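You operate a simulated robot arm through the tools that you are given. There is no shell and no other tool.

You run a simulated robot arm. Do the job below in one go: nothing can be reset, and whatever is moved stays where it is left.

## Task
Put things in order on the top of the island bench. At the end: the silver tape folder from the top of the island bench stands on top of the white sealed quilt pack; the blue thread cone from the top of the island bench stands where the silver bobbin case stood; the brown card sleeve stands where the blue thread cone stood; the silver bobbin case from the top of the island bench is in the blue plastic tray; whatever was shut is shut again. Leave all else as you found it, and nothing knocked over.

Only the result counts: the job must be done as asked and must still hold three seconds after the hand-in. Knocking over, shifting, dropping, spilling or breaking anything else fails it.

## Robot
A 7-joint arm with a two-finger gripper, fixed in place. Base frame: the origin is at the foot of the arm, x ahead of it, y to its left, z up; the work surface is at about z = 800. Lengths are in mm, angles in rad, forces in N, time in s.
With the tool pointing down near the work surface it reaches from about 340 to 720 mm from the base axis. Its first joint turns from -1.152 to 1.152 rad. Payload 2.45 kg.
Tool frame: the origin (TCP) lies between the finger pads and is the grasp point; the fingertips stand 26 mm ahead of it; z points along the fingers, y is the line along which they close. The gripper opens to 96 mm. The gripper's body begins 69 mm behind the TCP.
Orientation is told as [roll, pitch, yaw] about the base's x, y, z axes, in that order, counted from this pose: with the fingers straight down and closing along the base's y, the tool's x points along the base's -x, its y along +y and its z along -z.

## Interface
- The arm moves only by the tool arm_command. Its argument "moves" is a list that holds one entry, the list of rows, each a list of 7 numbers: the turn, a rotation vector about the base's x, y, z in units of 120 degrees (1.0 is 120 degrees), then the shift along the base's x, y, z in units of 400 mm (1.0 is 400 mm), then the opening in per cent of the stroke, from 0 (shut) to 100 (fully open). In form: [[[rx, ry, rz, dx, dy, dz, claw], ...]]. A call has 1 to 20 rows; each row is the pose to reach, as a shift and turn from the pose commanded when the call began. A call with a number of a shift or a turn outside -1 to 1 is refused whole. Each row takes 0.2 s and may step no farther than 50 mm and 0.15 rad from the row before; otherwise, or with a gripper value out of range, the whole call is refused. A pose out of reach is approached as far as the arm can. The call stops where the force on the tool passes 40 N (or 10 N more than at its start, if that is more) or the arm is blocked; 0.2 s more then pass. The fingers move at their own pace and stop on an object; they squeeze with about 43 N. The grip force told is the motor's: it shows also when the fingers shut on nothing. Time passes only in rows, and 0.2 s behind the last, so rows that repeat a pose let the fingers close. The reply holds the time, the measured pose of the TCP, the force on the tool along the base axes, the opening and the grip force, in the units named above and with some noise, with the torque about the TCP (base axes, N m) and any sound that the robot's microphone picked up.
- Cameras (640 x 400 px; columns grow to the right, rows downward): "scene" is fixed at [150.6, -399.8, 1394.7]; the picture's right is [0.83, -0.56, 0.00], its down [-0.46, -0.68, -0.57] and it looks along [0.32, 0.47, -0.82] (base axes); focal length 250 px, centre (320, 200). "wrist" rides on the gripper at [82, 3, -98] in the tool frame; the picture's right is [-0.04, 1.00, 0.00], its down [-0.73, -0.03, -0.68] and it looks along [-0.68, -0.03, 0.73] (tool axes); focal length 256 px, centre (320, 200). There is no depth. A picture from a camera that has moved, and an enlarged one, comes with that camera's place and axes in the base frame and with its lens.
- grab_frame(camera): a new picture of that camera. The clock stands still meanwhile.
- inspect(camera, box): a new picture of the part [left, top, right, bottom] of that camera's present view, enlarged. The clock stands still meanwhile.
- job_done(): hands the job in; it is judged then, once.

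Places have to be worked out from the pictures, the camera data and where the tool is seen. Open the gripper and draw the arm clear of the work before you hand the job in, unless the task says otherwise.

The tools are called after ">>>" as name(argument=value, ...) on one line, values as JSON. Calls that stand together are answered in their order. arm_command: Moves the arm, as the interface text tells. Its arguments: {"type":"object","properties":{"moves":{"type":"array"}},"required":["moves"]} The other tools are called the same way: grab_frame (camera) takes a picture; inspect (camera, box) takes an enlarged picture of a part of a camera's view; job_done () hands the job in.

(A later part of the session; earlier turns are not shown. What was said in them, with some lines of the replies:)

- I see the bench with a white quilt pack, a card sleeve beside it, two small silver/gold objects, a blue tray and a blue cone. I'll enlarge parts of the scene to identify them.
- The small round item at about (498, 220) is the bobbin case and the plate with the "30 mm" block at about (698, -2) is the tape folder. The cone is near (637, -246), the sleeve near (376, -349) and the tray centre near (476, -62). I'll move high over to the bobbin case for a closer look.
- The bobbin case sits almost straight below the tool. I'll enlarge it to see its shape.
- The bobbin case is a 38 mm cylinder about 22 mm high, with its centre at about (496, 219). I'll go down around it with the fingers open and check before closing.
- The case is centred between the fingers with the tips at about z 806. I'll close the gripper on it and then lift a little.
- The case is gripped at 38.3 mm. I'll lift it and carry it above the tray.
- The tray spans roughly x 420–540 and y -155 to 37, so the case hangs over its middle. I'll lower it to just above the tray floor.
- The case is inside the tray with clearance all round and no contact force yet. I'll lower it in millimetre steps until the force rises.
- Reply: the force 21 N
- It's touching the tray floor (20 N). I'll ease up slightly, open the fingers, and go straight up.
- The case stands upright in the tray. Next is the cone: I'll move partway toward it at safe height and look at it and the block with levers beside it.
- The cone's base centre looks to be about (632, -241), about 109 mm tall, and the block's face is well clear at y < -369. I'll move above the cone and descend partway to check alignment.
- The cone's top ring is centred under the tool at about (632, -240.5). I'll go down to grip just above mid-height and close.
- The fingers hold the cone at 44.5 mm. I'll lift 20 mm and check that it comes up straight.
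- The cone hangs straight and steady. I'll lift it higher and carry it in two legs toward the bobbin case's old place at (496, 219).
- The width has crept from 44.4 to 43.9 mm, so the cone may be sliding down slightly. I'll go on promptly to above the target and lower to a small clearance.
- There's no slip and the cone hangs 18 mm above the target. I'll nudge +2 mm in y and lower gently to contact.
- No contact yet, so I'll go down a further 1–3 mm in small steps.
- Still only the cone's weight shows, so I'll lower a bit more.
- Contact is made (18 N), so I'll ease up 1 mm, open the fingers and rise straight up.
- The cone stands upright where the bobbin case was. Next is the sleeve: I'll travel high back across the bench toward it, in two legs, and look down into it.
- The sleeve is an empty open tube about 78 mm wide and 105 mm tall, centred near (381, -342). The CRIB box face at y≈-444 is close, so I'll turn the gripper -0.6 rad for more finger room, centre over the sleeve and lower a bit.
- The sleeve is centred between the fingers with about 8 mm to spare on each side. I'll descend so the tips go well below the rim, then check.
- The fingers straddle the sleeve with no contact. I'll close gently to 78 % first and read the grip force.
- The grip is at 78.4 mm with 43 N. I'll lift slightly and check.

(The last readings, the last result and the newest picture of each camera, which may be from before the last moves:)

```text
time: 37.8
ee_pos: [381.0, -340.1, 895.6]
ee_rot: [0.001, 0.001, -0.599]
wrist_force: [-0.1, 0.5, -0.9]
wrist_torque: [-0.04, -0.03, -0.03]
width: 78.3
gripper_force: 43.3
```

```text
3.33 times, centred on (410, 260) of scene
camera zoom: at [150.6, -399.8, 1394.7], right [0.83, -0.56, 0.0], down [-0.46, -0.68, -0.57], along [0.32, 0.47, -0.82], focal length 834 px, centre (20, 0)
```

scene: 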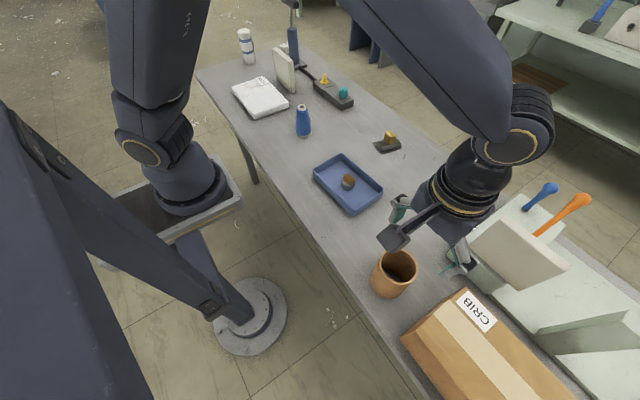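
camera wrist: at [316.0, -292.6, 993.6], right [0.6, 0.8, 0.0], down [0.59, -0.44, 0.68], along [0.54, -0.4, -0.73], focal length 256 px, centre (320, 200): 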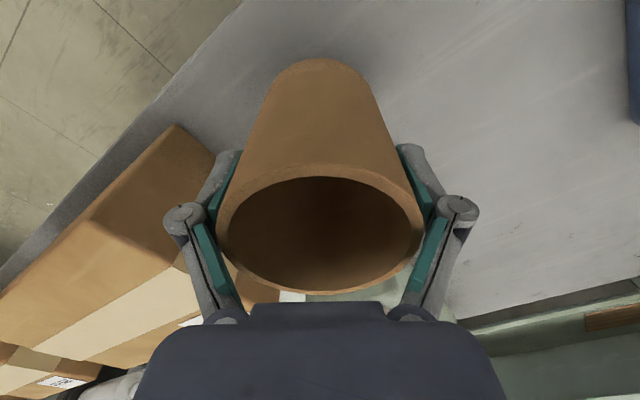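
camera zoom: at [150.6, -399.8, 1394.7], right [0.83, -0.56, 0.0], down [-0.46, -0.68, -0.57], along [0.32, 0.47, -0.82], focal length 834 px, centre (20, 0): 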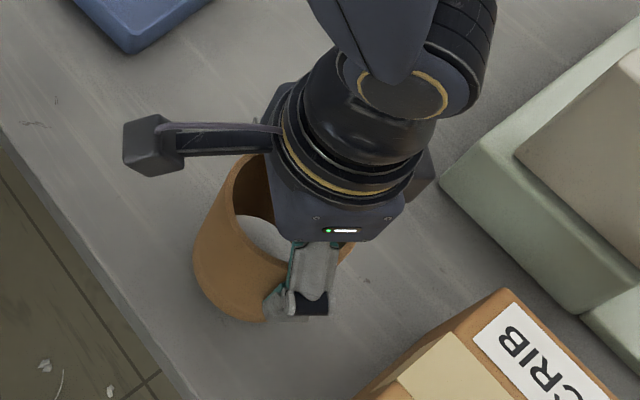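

The tube came up cleanly. I'll raise it and carry it to the cone's former place at about (632.5, -240.5).

>>> arm_command(moves=[[[0, 0, 0, 0, 0, 0.1, 60], [0, 0, 0, 0, 0.02, 0.2, 60], [0, 0, 0, 0.03, 0.08, 0.28, 60], [0, 0, 0, 0.1, 0.14, 0.29, 60], [0, 0, 0, 0.19, 0.19, 0.29, 60], [0, 0, 0, 0.28, 0.22, 0.29, 60], [0, 0, 0, 0.38, 0.24, 0.29, 60], [0, 0, 0, 0.48, 0.249, 0.29, 60], [0, 0, 0, 0.57, 0.249, 0.29, 60], [0, 0, 0, 0.629, 0.249, 0.29, 60], [0, 0, 0, 0.629, 0.249, 0.29, 60]]])

>>> grab_frame(camera="wrist")

>>> grab_frame(camera="scene")

```text
time: 40.2
ee_pos: [632.7, -241.8, 1011.5]
ee_rot: [0.001, 0.001, -0.599]
wrist_force: [-0.1, 0.0, -0.8]
wrist_torque: [-0.01, 0.02, 0.02]
width: 78.2
gripper_force: 43.3
```

```text
taken
camera wrist: at [568.2, -192.9, 1109.6], right [0.6, 0.8, 0.0], down [0.59, -0.44, 0.68], along [0.54, -0.41, -0.73], focal length 256 px, centre (320, 200)
```

wrist: 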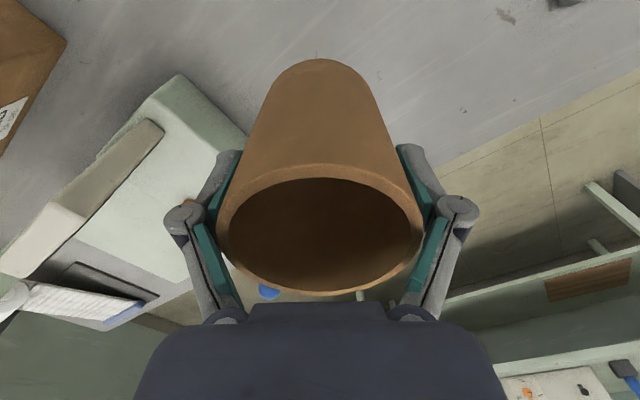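

```text
taken
```

scene: 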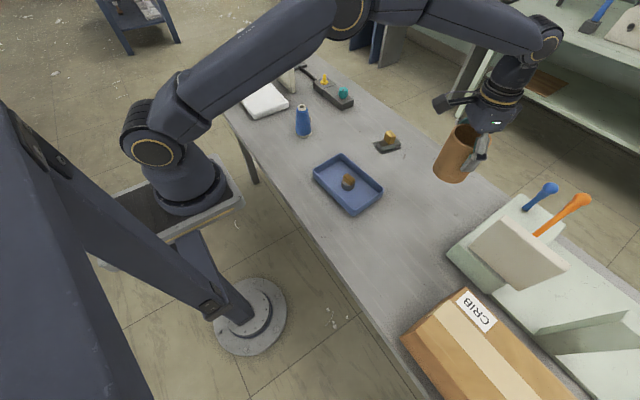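

The sleeve is over its target with clearance to the block (face at y≈-373). I'll lower to about 3 mm above the bench.

>>> arm_command(moves=[[[0, 0, 0, 0, 0.003, -0.09, 60], [0, 0, 0, 0, 0.003, -0.18, 60], [0, 0, 0, 0, 0.003, -0.25, 60], [0, 0, 0, 0, 0.003, -0.3, 60], [0, 0, 0, 0, 0.003, -0.33, 60], [0, 0, 0, 0, 0.003, -0.342, 60], [0, 0, 0, 0, 0.003, -0.342, 60]]])

>>> inspect(camera="scene", box=[380, 120, 540, 240])

```text
time: 41.8
ee_pos: [632.8, -240.4, 874.2]
ee_rot: [-0.001, 0.0, -0.6]
wrist_force: [-1.0, 0.4, -0.1]
wrist_torque: [0.01, 0.02, 0.0]
width: 78.5
gripper_force: 43.3
```

```text
3.33 times, centred on (460, 180) of scene
camera zoom: at [150.6, -399.8, 1394.7], right [0.83, -0.56, 0.0], down [-0.46, -0.68, -0.57], along [0.32, 0.47, -0.82], focal length 834 px, centre (-147, 267)
```

zoom: 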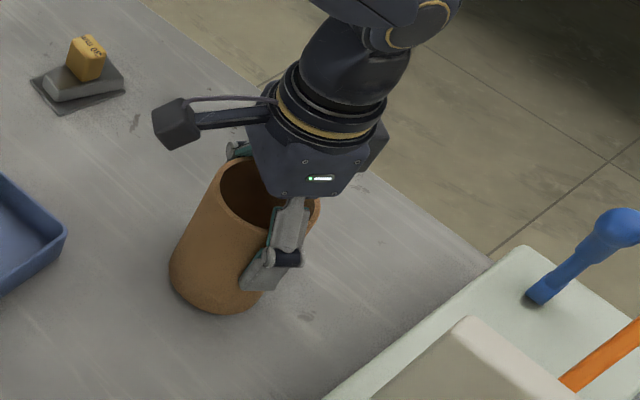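

Just above the bench with no contact. I'll lower in small steps until I feel it.

>>> arm_command(moves=[[[0, 0, 0, 0, 0, -0.004, 60], [0, 0, 0, 0, 0, -0.007, 60], [0, 0, 0, 0, 0, -0.007, 60]]])

```text
time: 42.6
ee_pos: [632.4, -240.3, 871.6]
ee_rot: [0.001, 0.0, -0.599]
wrist_force: [0.0, -0.9, -1.0]
wrist_torque: [0.03, -0.01, 0.0]
width: 78.1
gripper_force: 43.2
```

>>> arm_command(moves=[[[0, 0, 0, 0, 0, -0.0025, 60], [0, 0, 0, 0, 0, -0.0025, 60]]])

```text
time: 43.2
ee_pos: [632.5, -240.3, 871.6]
ee_rot: [0.0, 0.001, -0.6]
wrist_force: [-2.9, 1.0, 9.6]
wrist_torque: [-0.02, 0.25, -0.05]
width: 78.5
gripper_force: 43.4
```

Contact at about 10 N. I'll open the fingers and rise straight up.

>>> arm_command(moves=[[[0, 0, 0, 0, 0, 0.001, 82], [0, 0, 0, 0, 0, 0.001, 90], [0, 0, 0, 0, 0, 0.001, 100], [0, 0, 0, 0, 0, 0.001, 100], [0, 0, 0, 0, 0, 0.001, 100], [0, 0, 0, 0, 0, 0.03, 100], [0, 0, 0, 0, 0, 0.09, 100], [0, 0, 0, 0, 0, 0.17, 100], [0, 0, 0, 0, 0, 0.27, 100], [0, 0, 0, 0, 0, 0.37, 100], [0, 0, 0, 0, 0, 0.4, 100], [0, 0, 0, 0, 0, 0.4, 100]]])

>>> grab_frame(camera="wrist")

>>> grab_frame(camera="scene")

```text
time: 45.8
ee_pos: [632.8, -239.9, 1030.2]
ee_rot: [-0.001, 0.0, -0.599]
wrist_force: [-1.2, -1.1, -0.1]
wrist_torque: [0.01, -0.03, 0.01]
width: 96.0
gripper_force: 0.1
```

```text
taken
camera wrist: at [568.2, -191.1, 1129.0], right [0.6, 0.8, 0.0], down [0.59, -0.44, 0.68], along [0.54, -0.41, -0.73], focal length 256 px, centre (320, 200)
```

wrist: 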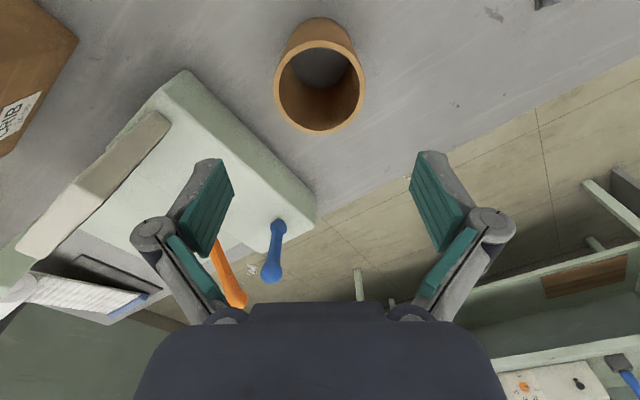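

```text
taken
```

scene: 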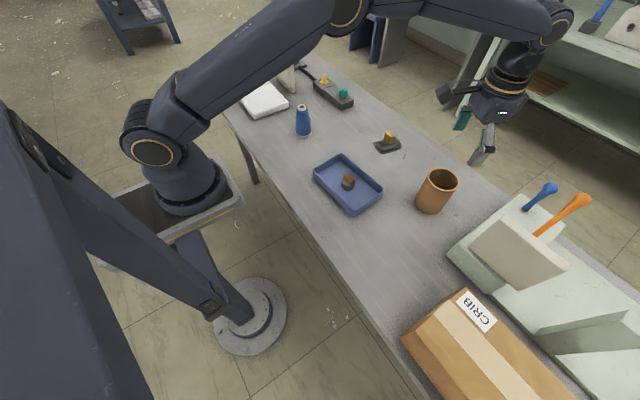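

The sleeve stands upright at the cone's former place. Now the tape folder: I'll rotate back to yaw 0 and move near it for a close look.

>>> arm_command(moves=[[[0, 0, 0, 0, 0.06, 0, 100], [0, 0, 0.05, 0, 0.16, 0, 100], [0, 0, 0.1, 0, 0.26, 0, 100], [0, 0, 0.15, 0.005, 0.36, 0, 100], [0, 0, 0.2, 0.01, 0.46, -0.02, 100], [0, 0, 0.25, 0.015, 0.55, -0.05, 100], [0, 0, 0.2865, 0.018, 0.595, -0.075, 100], [0, 0, 0.2865, 0.018, 0.595, -0.075, 100]]])

>>> grab_frame(camera="wrist")

>>> inspect(camera="scene", box=[350, 120, 430, 170])

```text
time: 47.6
ee_pos: [639.0, -3.6, 1001.0]
ee_rot: [0.0, -0.003, 0.002]
wrist_force: [0.2, 0.3, 0.7]
wrist_torque: [0.02, -0.01, -0.04]
width: 96.3
gripper_force: 0.0
```

```text
taken
camera wrist: at [559.0, 0.8, 1098.8], right [0.04, 1.0, 0.0], down [0.73, -0.03, 0.68], along [0.68, -0.03, -0.73], focal length 256 px, centre (320, 200)
```

wrist: 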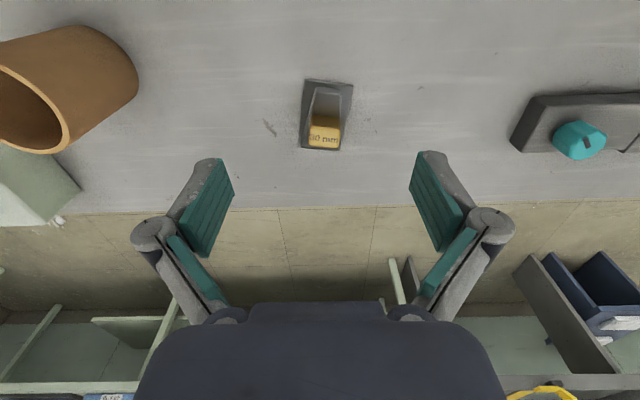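

```text
8.00 times, centred on (390, 145) of scene
camera zoom: at [150.6, -399.8, 1394.7], right [0.83, -0.56, 0.0], down [-0.46, -0.68, -0.57], along [0.32, 0.47, -0.82], focal length 2002 px, centre (-240, 640)
```

zoom: 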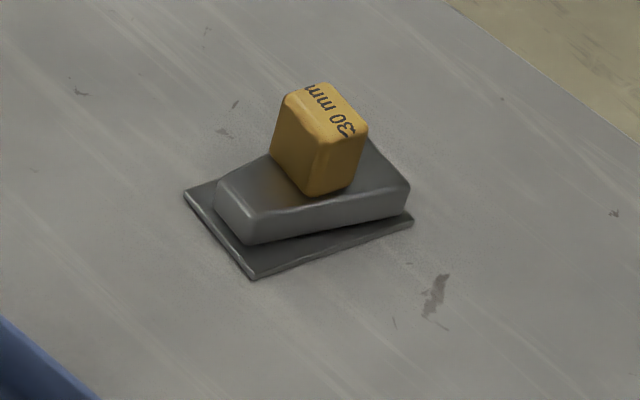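

>>> inspect(camera="wrist", box=[280, 60, 380, 160])

```text
4.00 times, centred on (330, 110) of wrist
camera zoom: at [559.0, 0.8, 1098.8], right [0.04, 1.0, 0.0], down [0.73, -0.03, 0.68], along [0.68, -0.03, -0.73], focal length 1024 px, centre (280, 560)
```

zoom: 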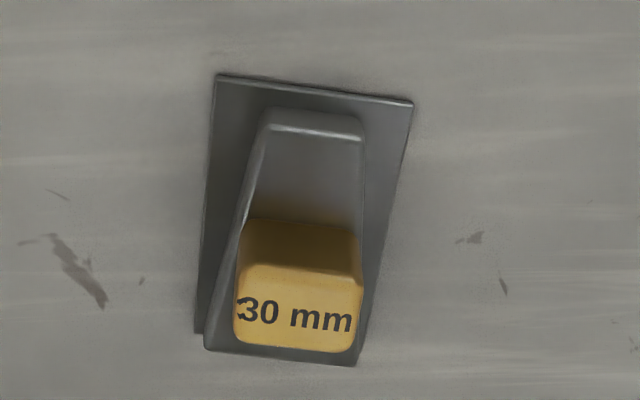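

The folder is a plate of about 55×83 mm centred near (698, -1), with the gold block on top at about (701.5, -0.5), roughly 32 mm wide across y and topping out at z≈845. I'll hover just above it with a slight yaw to refine alignment.

>>> arm_command(moves=[[[0, 0, -0.02, 0.08, 0.004, 0, 100], [0, 0, -0.05, 0.156, 0.0075, 0, 100], [0, 0, -0.0573, 0.156, 0.0075, -0.08, 100], [0, 0, -0.0573, 0.156, 0.0075, -0.16, 100], [0, 0, -0.0573, 0.156, 0.0075, -0.225, 100], [0, 0, -0.0573, 0.156, 0.0075, -0.225, 100]]])

>>> grab_frame(camera="wrist")

>>> inspect(camera="wrist", box=[260, 60, 400, 200])

>>> inspect(camera="scene", box=[340, 90, 450, 170])

```text
time: 49.0
ee_pos: [701.9, 0.1, 910.0]
ee_rot: [0.0, -0.001, -0.119]
wrist_force: [0.3, 0.2, -0.3]
wrist_torque: [-0.02, -0.01, 0.0]
width: 96.0
gripper_force: 0.1
```

```text
taken
camera wrist: at [622.1, 13.4, 1008.8], right [0.16, 0.99, 0.0], down [0.72, -0.12, 0.68], along [0.67, -0.11, -0.73], focal length 256 px, centre (320, 200)
```

wrist: 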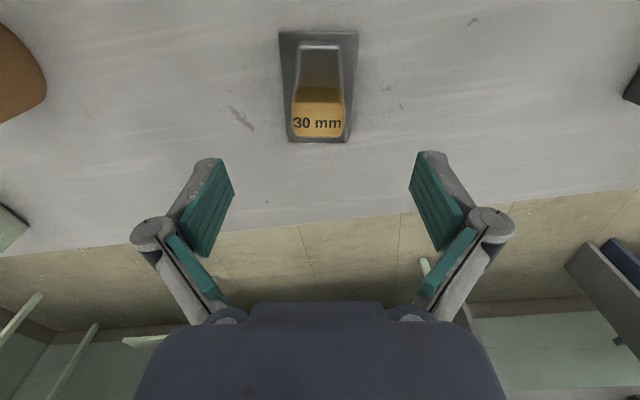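

```text
2.86 times, centred on (330, 130) of wrist
camera zoom: at [622.1, 13.4, 1008.8], right [0.16, 0.99, 0.0], down [0.72, -0.12, 0.68], along [0.67, -0.11, -0.73], focal length 731 px, centre (291, 400)
```

zoom: 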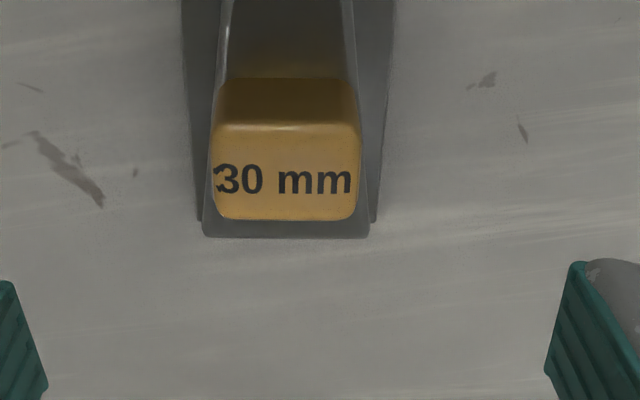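

```text
5.00 times, centred on (395, 130) of scene
camera zoom: at [150.6, -399.8, 1394.7], right [0.83, -0.56, 0.0], down [-0.46, -0.68, -0.57], along [0.32, 0.47, -0.82], focal length 1252 px, centre (-55, 550)
```

zoom: 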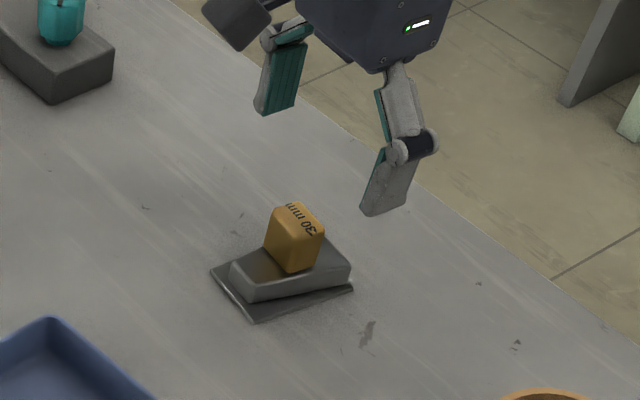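

The block is aligned and centred, so I'll add about -0.04 rad of yaw, go down so the pads span the gold block above the wedge, and close.

>>> arm_command(moves=[[[0, 0, -0.019, -0.003, -0.001, -0.05, 100], [0, 0, -0.019, -0.003, -0.001, -0.1, 100], [0, 0, -0.019, -0.003, -0.001, -0.14, 100], [0, 0, -0.019, -0.003, -0.001, -0.152, 100], [0, 0, -0.019, -0.003, -0.001, -0.152, 80]]])

>>> grab_frame(camera="wrist")

>>> inspect(camera="scene", box=[340, 90, 450, 170])

```text
time: 50.2
ee_pos: [699.6, 0.4, 849.3]
ee_rot: [0.002, 0.002, -0.159]
wrist_force: [-1.3, 0.4, 0.3]
wrist_torque: [0.02, 0.0, 0.01]
width: 76.7
gripper_force: 0.1
```

```text
taken
camera wrist: at [621.1, 16.4, 947.8], right [0.2, 0.98, 0.0], down [0.72, -0.15, 0.68], along [0.67, -0.13, -0.73], focal length 256 px, centre (320, 200)
```

wrist: 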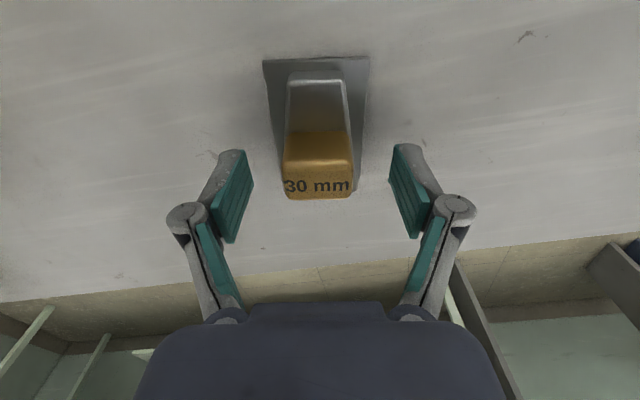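

```text
5.00 times, centred on (395, 130) of scene
camera zoom: at [150.6, -399.8, 1394.7], right [0.83, -0.56, 0.0], down [-0.46, -0.68, -0.57], along [0.32, 0.47, -0.82], focal length 1252 px, centre (-55, 550)
```

zoom: 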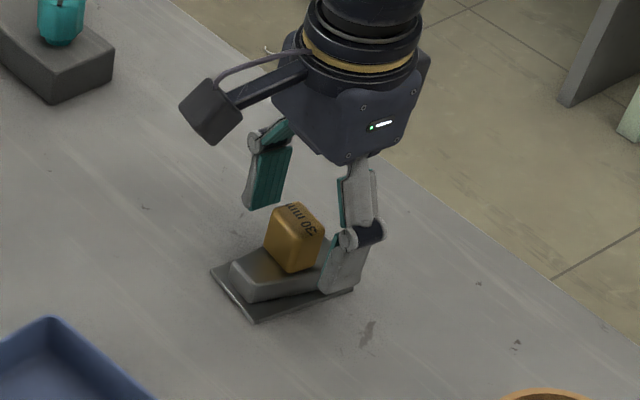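

The block sits squarely between the pads, so I'll close on it.

>>> arm_command(moves=[[[0, 0, 0, 0, 0, 0, 60], [0, 0, 0, 0, 0, 0, 35], [0, 0, 0, 0, 0, 0, 10], [0, 0, 0, 0, 0, 0, 0], [0, 0, 0, 0, 0, 0, 0], [0, 0, 0, 0, 0, 0, 0]]])

>>> grab_frame(camera="wrist")

```text
time: 51.6
ee_pos: [700.4, -0.4, 849.3]
ee_rot: [0.0, 0.001, -0.159]
wrist_force: [-0.7, -0.5, 1.2]
wrist_torque: [-0.04, 0.05, -0.05]
width: 33.4
gripper_force: 43.3
```

```text
taken
camera wrist: at [621.1, 16.4, 947.9], right [0.2, 0.98, 0.0], down [0.72, -0.15, 0.68], along [0.67, -0.13, -0.73], focal length 256 px, centre (320, 200)
```

wrist: 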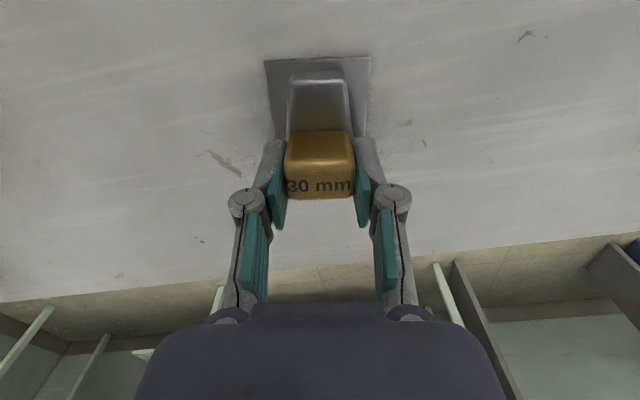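

The block is gripped at 33.4 mm. I'll lift slightly and check it stays level.

>>> arm_command(moves=[[[0, 0, 0, 0, 0, 0.015, 0], [0, 0, 0, 0, 0, 0.04, 0], [0, 0, 0, 0, 0, 0.08, 0], [0, 0, 0, 0, 0, 0.08, 0]]])

>>> grab_frame(camera="wrist")

>>> inspect(camera="scene", box=[340, 90, 450, 170])

```text
time: 52.6
ee_pos: [701.2, 0.1, 881.6]
ee_rot: [0.0, 0.0, -0.159]
wrist_force: [0.0, 0.1, -1.0]
wrist_torque: [-0.01, 0.01, 0.0]
width: 33.3
gripper_force: 43.5
```

```text
taken
camera wrist: at [621.6, 16.0, 980.2], right [0.2, 0.98, 0.0], down [0.72, -0.15, 0.68], along [0.67, -0.13, -0.73], focal length 256 px, centre (320, 200)
```

wrist: 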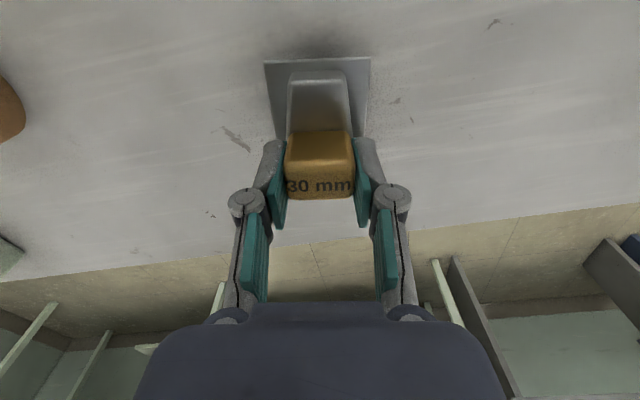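

```text
5.00 times, centred on (395, 130) of scene
camera zoom: at [150.6, -399.8, 1394.7], right [0.83, -0.56, 0.0], down [-0.46, -0.68, -0.57], along [0.32, 0.47, -0.82], focal length 1252 px, centre (-55, 550)
```

zoom: 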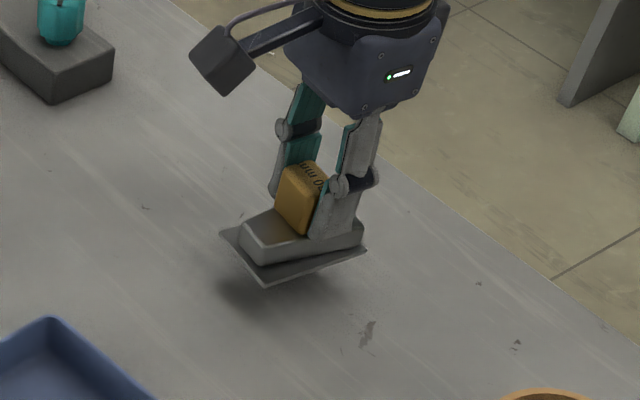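

The folder is level in the grip. I'll lift it high, draw back toward the base, then swing over the cone's height toward the quilt pack near (457, 392).

>>> arm_command(moves=[[[0, 0, 0, 0, 0, 0.1, 0], [0, 0, 0, 0, 0, 0.2, 0], [0, 0, 0, -0.03, 0, 0.3, 0], [0, 0, 0, -0.08, 0, 0.4, 0], [0, 0, 0, -0.15, 0, 0.47, 0], [0, 0, 0, -0.26, 0.02, 0.48, 0], [0, 0, 0, -0.37, 0.06, 0.48, 0], [0, 0, 0, -0.45, 0.13, 0.48, 0], [0, 0, 0, -0.52, 0.22, 0.48, 0], [0, 0, 0, -0.56, 0.33, 0.48, 0], [0, 0, 0, -0.6, 0.44, 0.48, 0], [0, 0, 0, -0.61, 0.55, 0.48, 0], [0, 0, 0, -0.61, 0.66, 0.48, 0], [0, 0, 0, -0.61, 0.77, 0.48, 0], [0, 0, 0, -0.61, 0.88, 0.48, 0], [0, 0, 0, -0.61, 0.98, 0.48, 0], [0, 0, 0, -0.61, 0.98, 0.48, 0]]])

>>> grab_frame(camera="wrist")

>>> grab_frame(camera="scene")

```text
time: 56.2
ee_pos: [456.3, 393.1, 1074.2]
ee_rot: [0.0, 0.0, -0.159]
wrist_force: [0.0, 0.1, -1.8]
wrist_torque: [0.02, -0.01, 0.0]
width: 33.2
gripper_force: 43.0
```

```text
taken
camera wrist: at [377.3, 408.3, 1171.6], right [0.2, 0.98, 0.0], down [0.72, -0.15, 0.68], along [0.67, -0.13, -0.73], focal length 256 px, centre (320, 200)
```

wrist: 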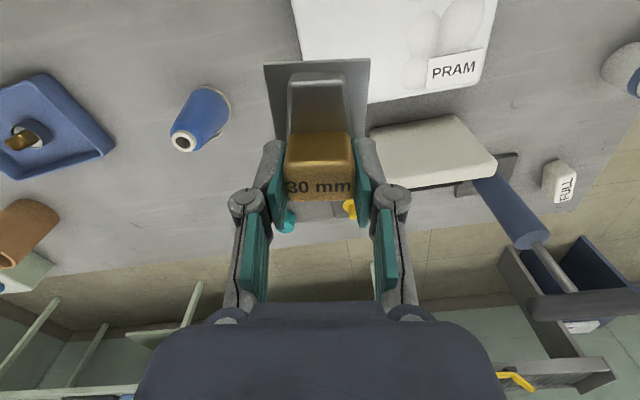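

```text
taken
```

scene: 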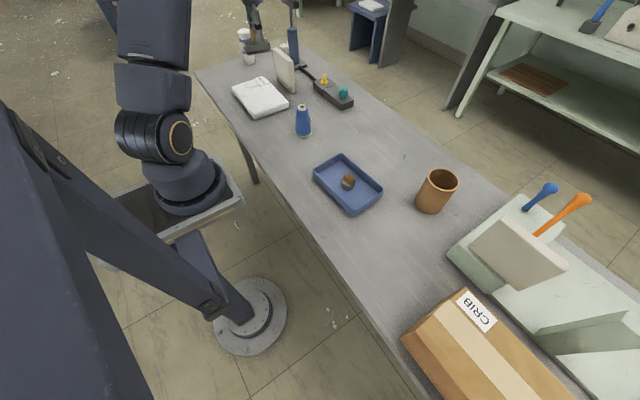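

The folder hangs level and the pack spans roughly x 390–530 and y 374–592. I'll enlarge the pack to choose the flattest spot.

>>> inspect(camera="scene", box=[222, 62, 302, 122])

>>> inspect(camera="wrist", box=[280, 0, 520, 120])

```text
6.67 times, centred on (262, 92) of scene
camera zoom: at [150.6, -399.7, 1394.7], right [0.83, -0.56, 0.0], down [-0.46, -0.68, -0.57], along [0.32, 0.47, -0.82], focal length 1669 px, centre (707, 920)
```

zoom: 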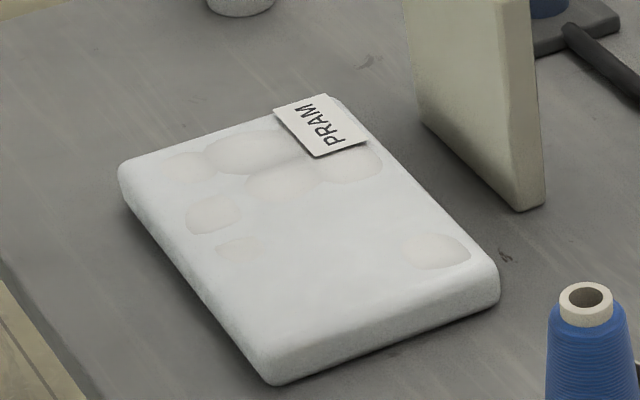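

```text
2.67 times, centred on (400, 60) of wrist
camera zoom: at [377.3, 408.3, 1171.6], right [0.2, 0.98, 0.0], down [0.72, -0.15, 0.68], along [0.67, -0.13, -0.73], focal length 683 px, centre (107, 573)
```

zoom: 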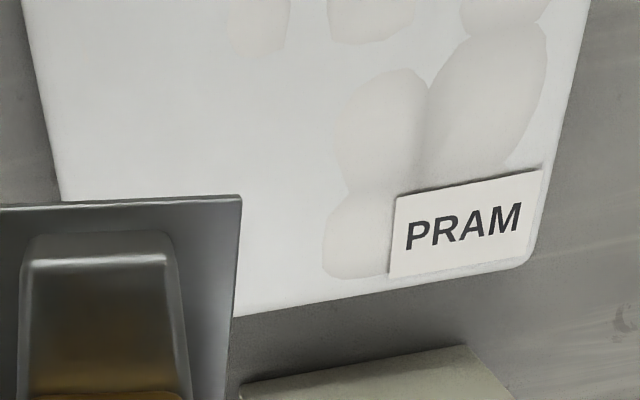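

The top has slight bumps with a flat area around (457, 437). The plate fits it if its long side lies at about 1.0 rad, so I'll turn the gripper by +1.16 rad while moving over the spot, then lower partway.

>>> arm_command(moves=[[[0, 0, 0.069, 0, 0.02, 0, 0], [0, 0, 0.138, 0, 0.04, 0, 0], [0, 0, 0.207, 0, 0.06, 0, 0], [0, 0, 0.276, 0, 0.08, 0, 0], [0, 0, 0.345, 0, 0.1, 0, 0], [0, 0, 0.414, 0, 0.11, 0, 0], [0, 0, 0.483, 0, 0.11, 0, 0], [0, 0, 0.5535, 0.002, 0.11, 0, 0], [0, 0, 0.5535, 0.002, 0.11, -0.08, 0], [0, 0, 0.5535, 0.002, 0.11, -0.17, 0], [0, 0, 0.5535, 0.002, 0.11, -0.25, 0], [0, 0, 0.5535, 0.002, 0.11, -0.3, 0], [0, 0, 0.5535, 0.002, 0.11, -0.3, 0]]])

>>> grab_frame(camera="wrist")

>>> inspect(camera="scene", box=[212, 32, 332, 122])

```text
time: 59.0
ee_pos: [457.1, 435.2, 954.8]
ee_rot: [-0.001, -0.001, 0.999]
wrist_force: [-0.5, -1.1, -1.7]
wrist_torque: [-0.03, -0.03, 0.02]
width: 33.3
gripper_force: 43.2
```

```text
taken
camera wrist: at [410.8, 368.9, 1052.0], right [-0.82, 0.57, 0.0], down [0.42, 0.6, 0.68], along [0.39, 0.56, -0.73], focal length 256 px, centre (320, 200)
```

wrist: 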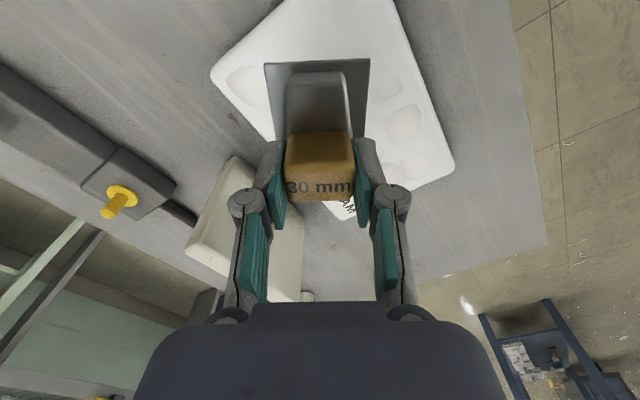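

```text
4.44 times, centred on (272, 77) of scene
camera zoom: at [150.6, -399.8, 1394.7], right [0.83, -0.56, 0.0], down [-0.46, -0.68, -0.57], along [0.32, 0.47, -0.82], focal length 1112 px, centre (533, 747)
```

zoom: 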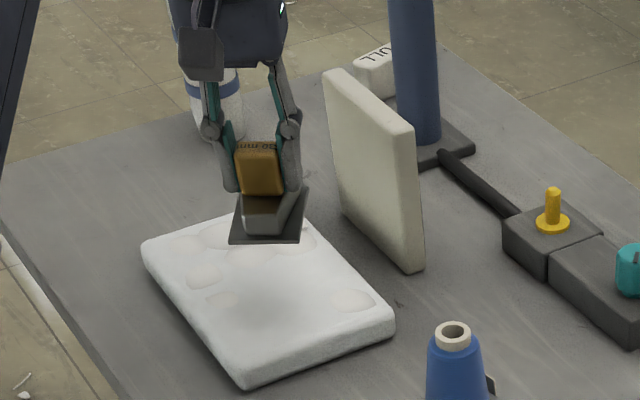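

The bumps lie outside the plate's footprint at this spot. I'll lower to a little above the pack's top and look again.

>>> arm_command(moves=[[[0, 0, 0, 0, 0.001, -0.06, 0], [0, 0, 0, 0, 0.001, -0.11, 0], [0, 0, 0, 0, 0.001, -0.15, 0], [0, 0, 0, 0, 0.001, -0.17, 0], [0, 0, 0, 0, 0.001, -0.17, 0]]])

>>> grab_frame(camera="wrist")

>>> inspect(camera="scene", box=[222, 52, 312, 122])

```text
time: 60.2
ee_pos: [457.9, 436.5, 886.4]
ee_rot: [0.001, 0.002, 0.999]
wrist_force: [0.5, 0.2, -1.9]
wrist_torque: [0.0, 0.0, 0.05]
width: 33.1
gripper_force: 42.8
```

```text
taken
camera wrist: at [411.2, 370.0, 984.0], right [-0.82, 0.57, 0.0], down [0.42, 0.6, 0.68], along [0.39, 0.56, -0.73], focal length 256 px, centre (320, 200)
```

wrist: 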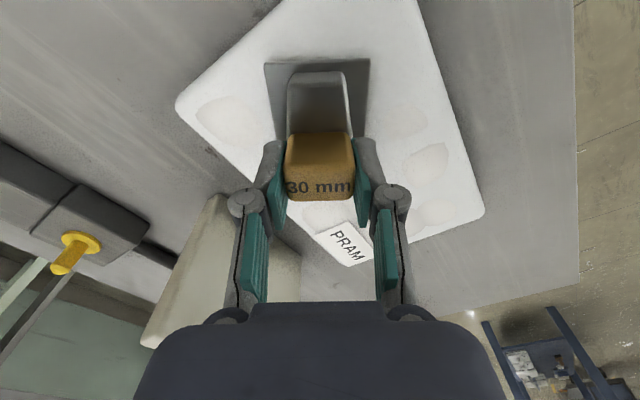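

```text
5.71 times, centred on (267, 87) of scene
camera zoom: at [150.6, -399.8, 1394.7], right [0.83, -0.56, 0.0], down [-0.46, -0.68, -0.57], along [0.32, 0.47, -0.82], focal length 1430 px, centre (623, 846)
```

zoom: 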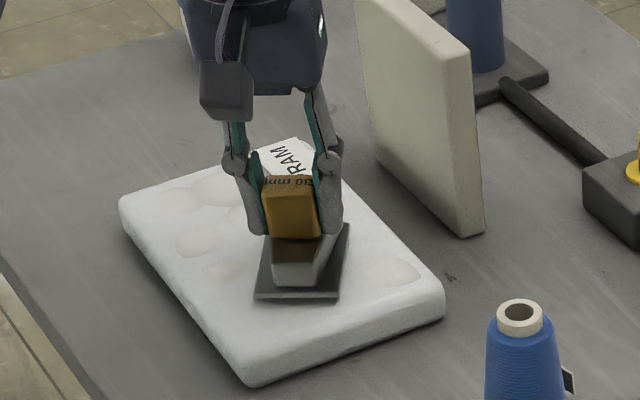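

The folder hovers over the flat patch. I also notice a small dark bit beside the cone, so I'll check that before continuing.

>>> inspect(camera="scene", box=[285, 95, 335, 145])

```text
8.00 times, centred on (310, 120) of scene
camera zoom: at [150.6, -399.8, 1394.7], right [0.83, -0.56, 0.0], down [-0.46, -0.68, -0.57], along [0.32, 0.47, -0.82], focal length 2002 px, centre (400, 840)
```

zoom: 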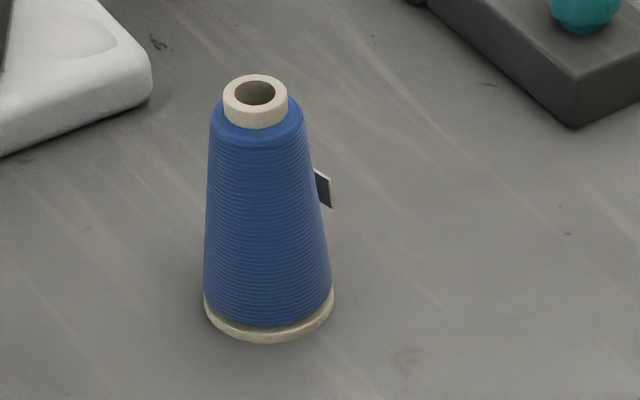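

That is just a label tag on the cone itself. Now I'll lower the folder in small steps and watch the force.

>>> arm_command(moves=[[[0, 0, 0, 0, 0, -0.005, 0], [0, 0, 0, 0, 0, -0.01, 0], [0, 0, 0, 0, 0, -0.01, 0]]])

```text
time: 61.0
ee_pos: [457.0, 436.5, 881.4]
ee_rot: [0.001, -0.001, 0.999]
wrist_force: [-0.3, -0.6, -1.7]
wrist_torque: [-0.03, -0.05, -0.01]
width: 33.3
gripper_force: 42.3
```

>>> arm_command(moves=[[[0, 0, 0, 0, 0, -0.005, 0], [0, 0, 0, 0, 0, -0.005, 0]]])

>>> inspect(camera="scene", box=[222, 52, 312, 122])

```text
time: 61.6
ee_pos: [457.7, 436.0, 879.9]
ee_rot: [-0.001, -0.001, 0.997]
wrist_force: [-0.2, 0.1, -2.1]
wrist_torque: [0.01, -0.01, 0.02]
width: 33.0
gripper_force: 43.5
```

```text
5.71 times, centred on (267, 87) of scene
camera zoom: at [150.6, -399.8, 1394.7], right [0.83, -0.56, 0.0], down [-0.46, -0.68, -0.57], along [0.32, 0.47, -0.82], focal length 1430 px, centre (623, 846)
```

zoom: 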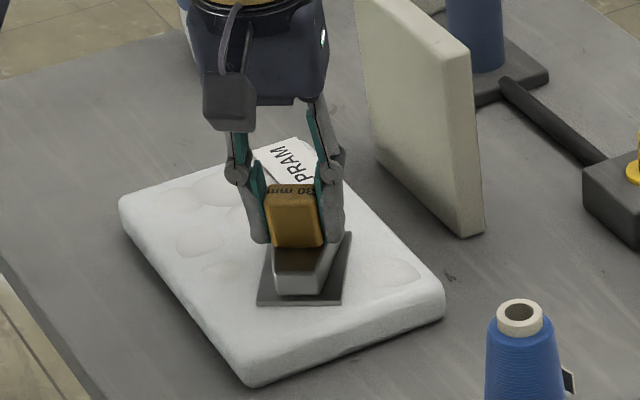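

No contact yet, so I'll continue down in 1 mm steps.

>>> arm_command(moves=[[[0, 0, 0, 0, 0, -0.0025, 0], [0, 0, 0, 0, 0, -0.005, 0], [0, 0, 0, 0, 0, -0.005, 0]]])

```text
time: 62.4
ee_pos: [457.7, 437.9, 879.5]
ee_rot: [0.0, -0.001, 1.0]
wrist_force: [-3.4, -2.6, 18.4]
wrist_torque: [-0.48, 0.43, -0.01]
width: 33.2
gripper_force: 42.9
```

Contact at 18 N, slightly toward the near end of the plate. I'll ease up about 1 mm, open slowly, and rise straight up.

>>> arm_command(moves=[[[0, 0, 0, 0, 0, 0.0025, 0], [0, 0, 0, 0, 0, 0.0025, 0], [0, 0, 0, 0, 0, 0.0025, 40], [0, 0, 0, 0, 0, 0.0025, 50], [0, 0, 0, 0, 0, 0.0025, 65], [0, 0, 0, 0, 0, 0.0025, 80], [0, 0, 0, 0, 0, 0.0025, 80], [0, 0, 0, 0, 0, 0.0025, 80]]])

>>> grab_frame(camera="wrist")

>>> inspect(camera="scene", box=[222, 52, 312, 122])

```text
time: 64.2
ee_pos: [457.4, 435.4, 879.3]
ee_rot: [0.0, 0.002, 1.0]
wrist_force: [0.5, 0.9, -0.2]
wrist_torque: [-0.01, 0.0, 0.02]
width: 76.9
gripper_force: 0.0
```

```text
taken
camera wrist: at [411.5, 369.3, 977.2], right [-0.82, 0.57, 0.0], down [0.42, 0.6, 0.68], along [0.39, 0.56, -0.73], focal length 256 px, centre (320, 200)
```

wrist: 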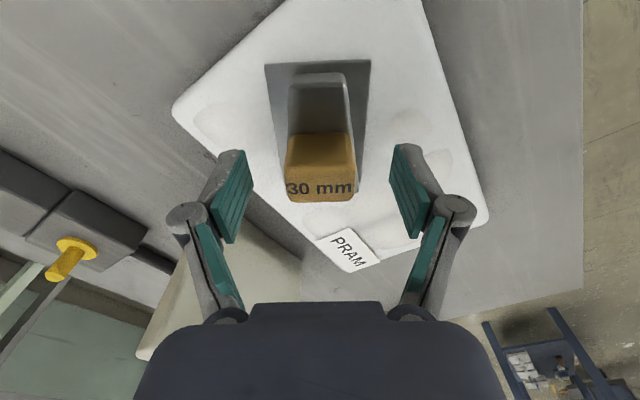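

```text
5.71 times, centred on (267, 87) of scene
camera zoom: at [150.6, -399.8, 1394.7], right [0.83, -0.56, 0.0], down [-0.46, -0.68, -0.57], along [0.32, 0.47, -0.82], focal length 1430 px, centre (623, 846)
```

zoom: 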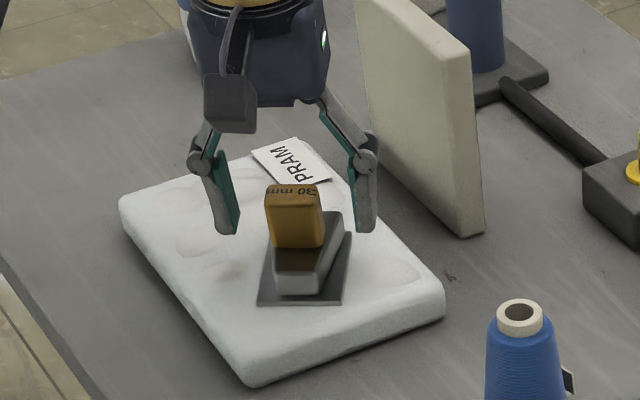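

The folder rests level on the pack, and the fingers are clear. I'll rise straight up with the same opening, then draw back toward the middle.

>>> arm_command(moves=[[[0, 0, 0, 0, 0, 0.04, 80], [0, 0, 0, 0, 0, 0.1, 80], [0, 0, 0, 0, 0, 0.2, 80], [0, 0, 0, 0, 0, 0.3, 80], [0, 0, 0, 0, 0, 0.4, 80], [0, 0, 0, 0, 0, 0.5, 80], [0, 0, -0.05, -0.03, -0.09, 0.53, 90], [0, 0, -0.1, -0.06, -0.18, 0.53, 100], [0, 0, -0.15, -0.08, -0.28, 0.53, 100], [0, 0, -0.2, -0.09, -0.38, 0.53, 100], [0, 0, -0.25, -0.1, -0.48, 0.53, 100], [0, 0, -0.3, -0.1, -0.58, 0.53, 100], [0, 0, -0.35, -0.1, -0.68, 0.53, 100], [0, 0, -0.4, -0.1, -0.78, 0.53, 100], [0, 0, -0.45, -0.1, -0.88, 0.53, 100], [0, 0, -0.4775, -0.1, -0.98, 0.53, 100], [0, 0, -0.4775, -0.1, -0.98, 0.53, 100]]])

>>> grab_frame(camera="scene")

>>> grab_frame(camera="wrist")

>>> inspect(camera="scene", box=[222, 32, 342, 142])

>>> inspect(camera="scene", box=[300, 130, 520, 260])

```text
time: 67.8
ee_pos: [417.5, 43.8, 1089.7]
ee_rot: [-0.001, 0.001, 0.0]
wrist_force: [-1.1, 0.7, -0.7]
wrist_torque: [0.03, -0.01, 0.01]
width: 95.8
gripper_force: 0.0
```

```text
taken
```

scene: 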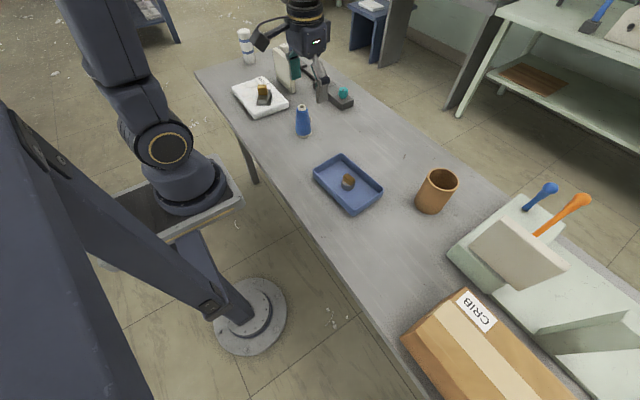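

```text
taken
camera wrist: at [336.4, 47.7, 1188.9], right [0.04, 1.0, 0.0], down [0.73, -0.03, 0.68], along [0.68, -0.03, -0.73], focal length 256 px, centre (320, 200)
```

wrist: 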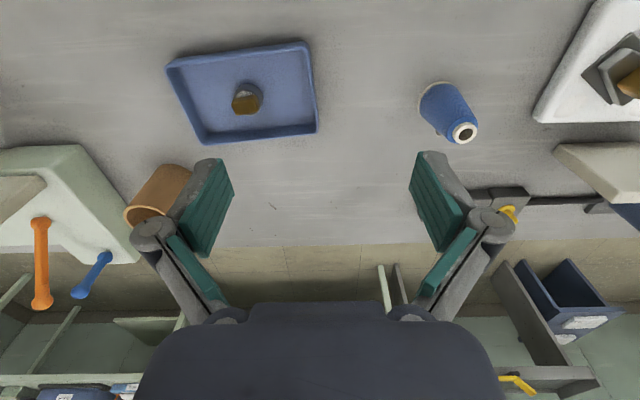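

```text
3.64 times, centred on (282, 87) of scene
camera zoom: at [150.6, -399.8, 1394.7], right [0.83, -0.56, 0.0], down [-0.46, -0.68, -0.57], along [0.32, 0.47, -0.82], focal length 910 px, centre (458, 611)
```

zoom: 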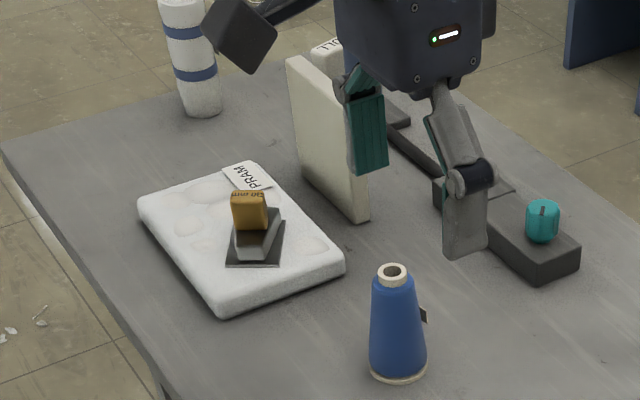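

```text
2.91 times, centred on (410, 195) of scene
camera zoom: at [150.6, -399.8, 1394.7], right [0.83, -0.56, 0.0], down [-0.46, -0.68, -0.57], along [0.32, 0.47, -0.82], focal length 728 px, centre (58, 214)
```

zoom: 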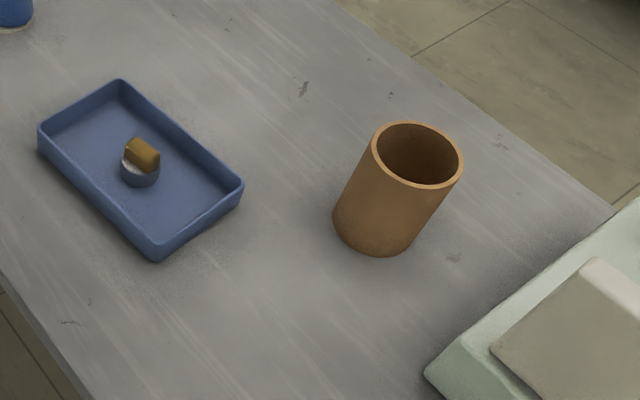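

All four items are where the task asks: the folder is on the quilt pack, the cone is at the bobbin case's old spot, the sleeve is at the cone's old spot, and the bobbin case is in the tray. Nothing else has shifted, nothing was opened, and the gripper is open and clear, so I'm handing the job in.

>>> job_done()

```text
The job is handed in.
```

I moved all four items as asked and handed the job in. I don't have the judged result; the tool only confirmed that the job was handed in.

- **Tape folder:** it sits level on a flat part of the white quilt pack, clear of the pack's bumps.
- **Thread cone:** it stands upright where the bobbin case was, at about (496, 219).
- **Card sleeve:** it stands upright where the cone was, at about (632, -240).
- **Bobbin case:** it stands upright near the middle of the blue tray.

The last pictures showed nothing else on the bench shifted or knocked over. I opened nothing, so there was nothing to shut again. The arm was drawn clear with the gripper open before I handed in.
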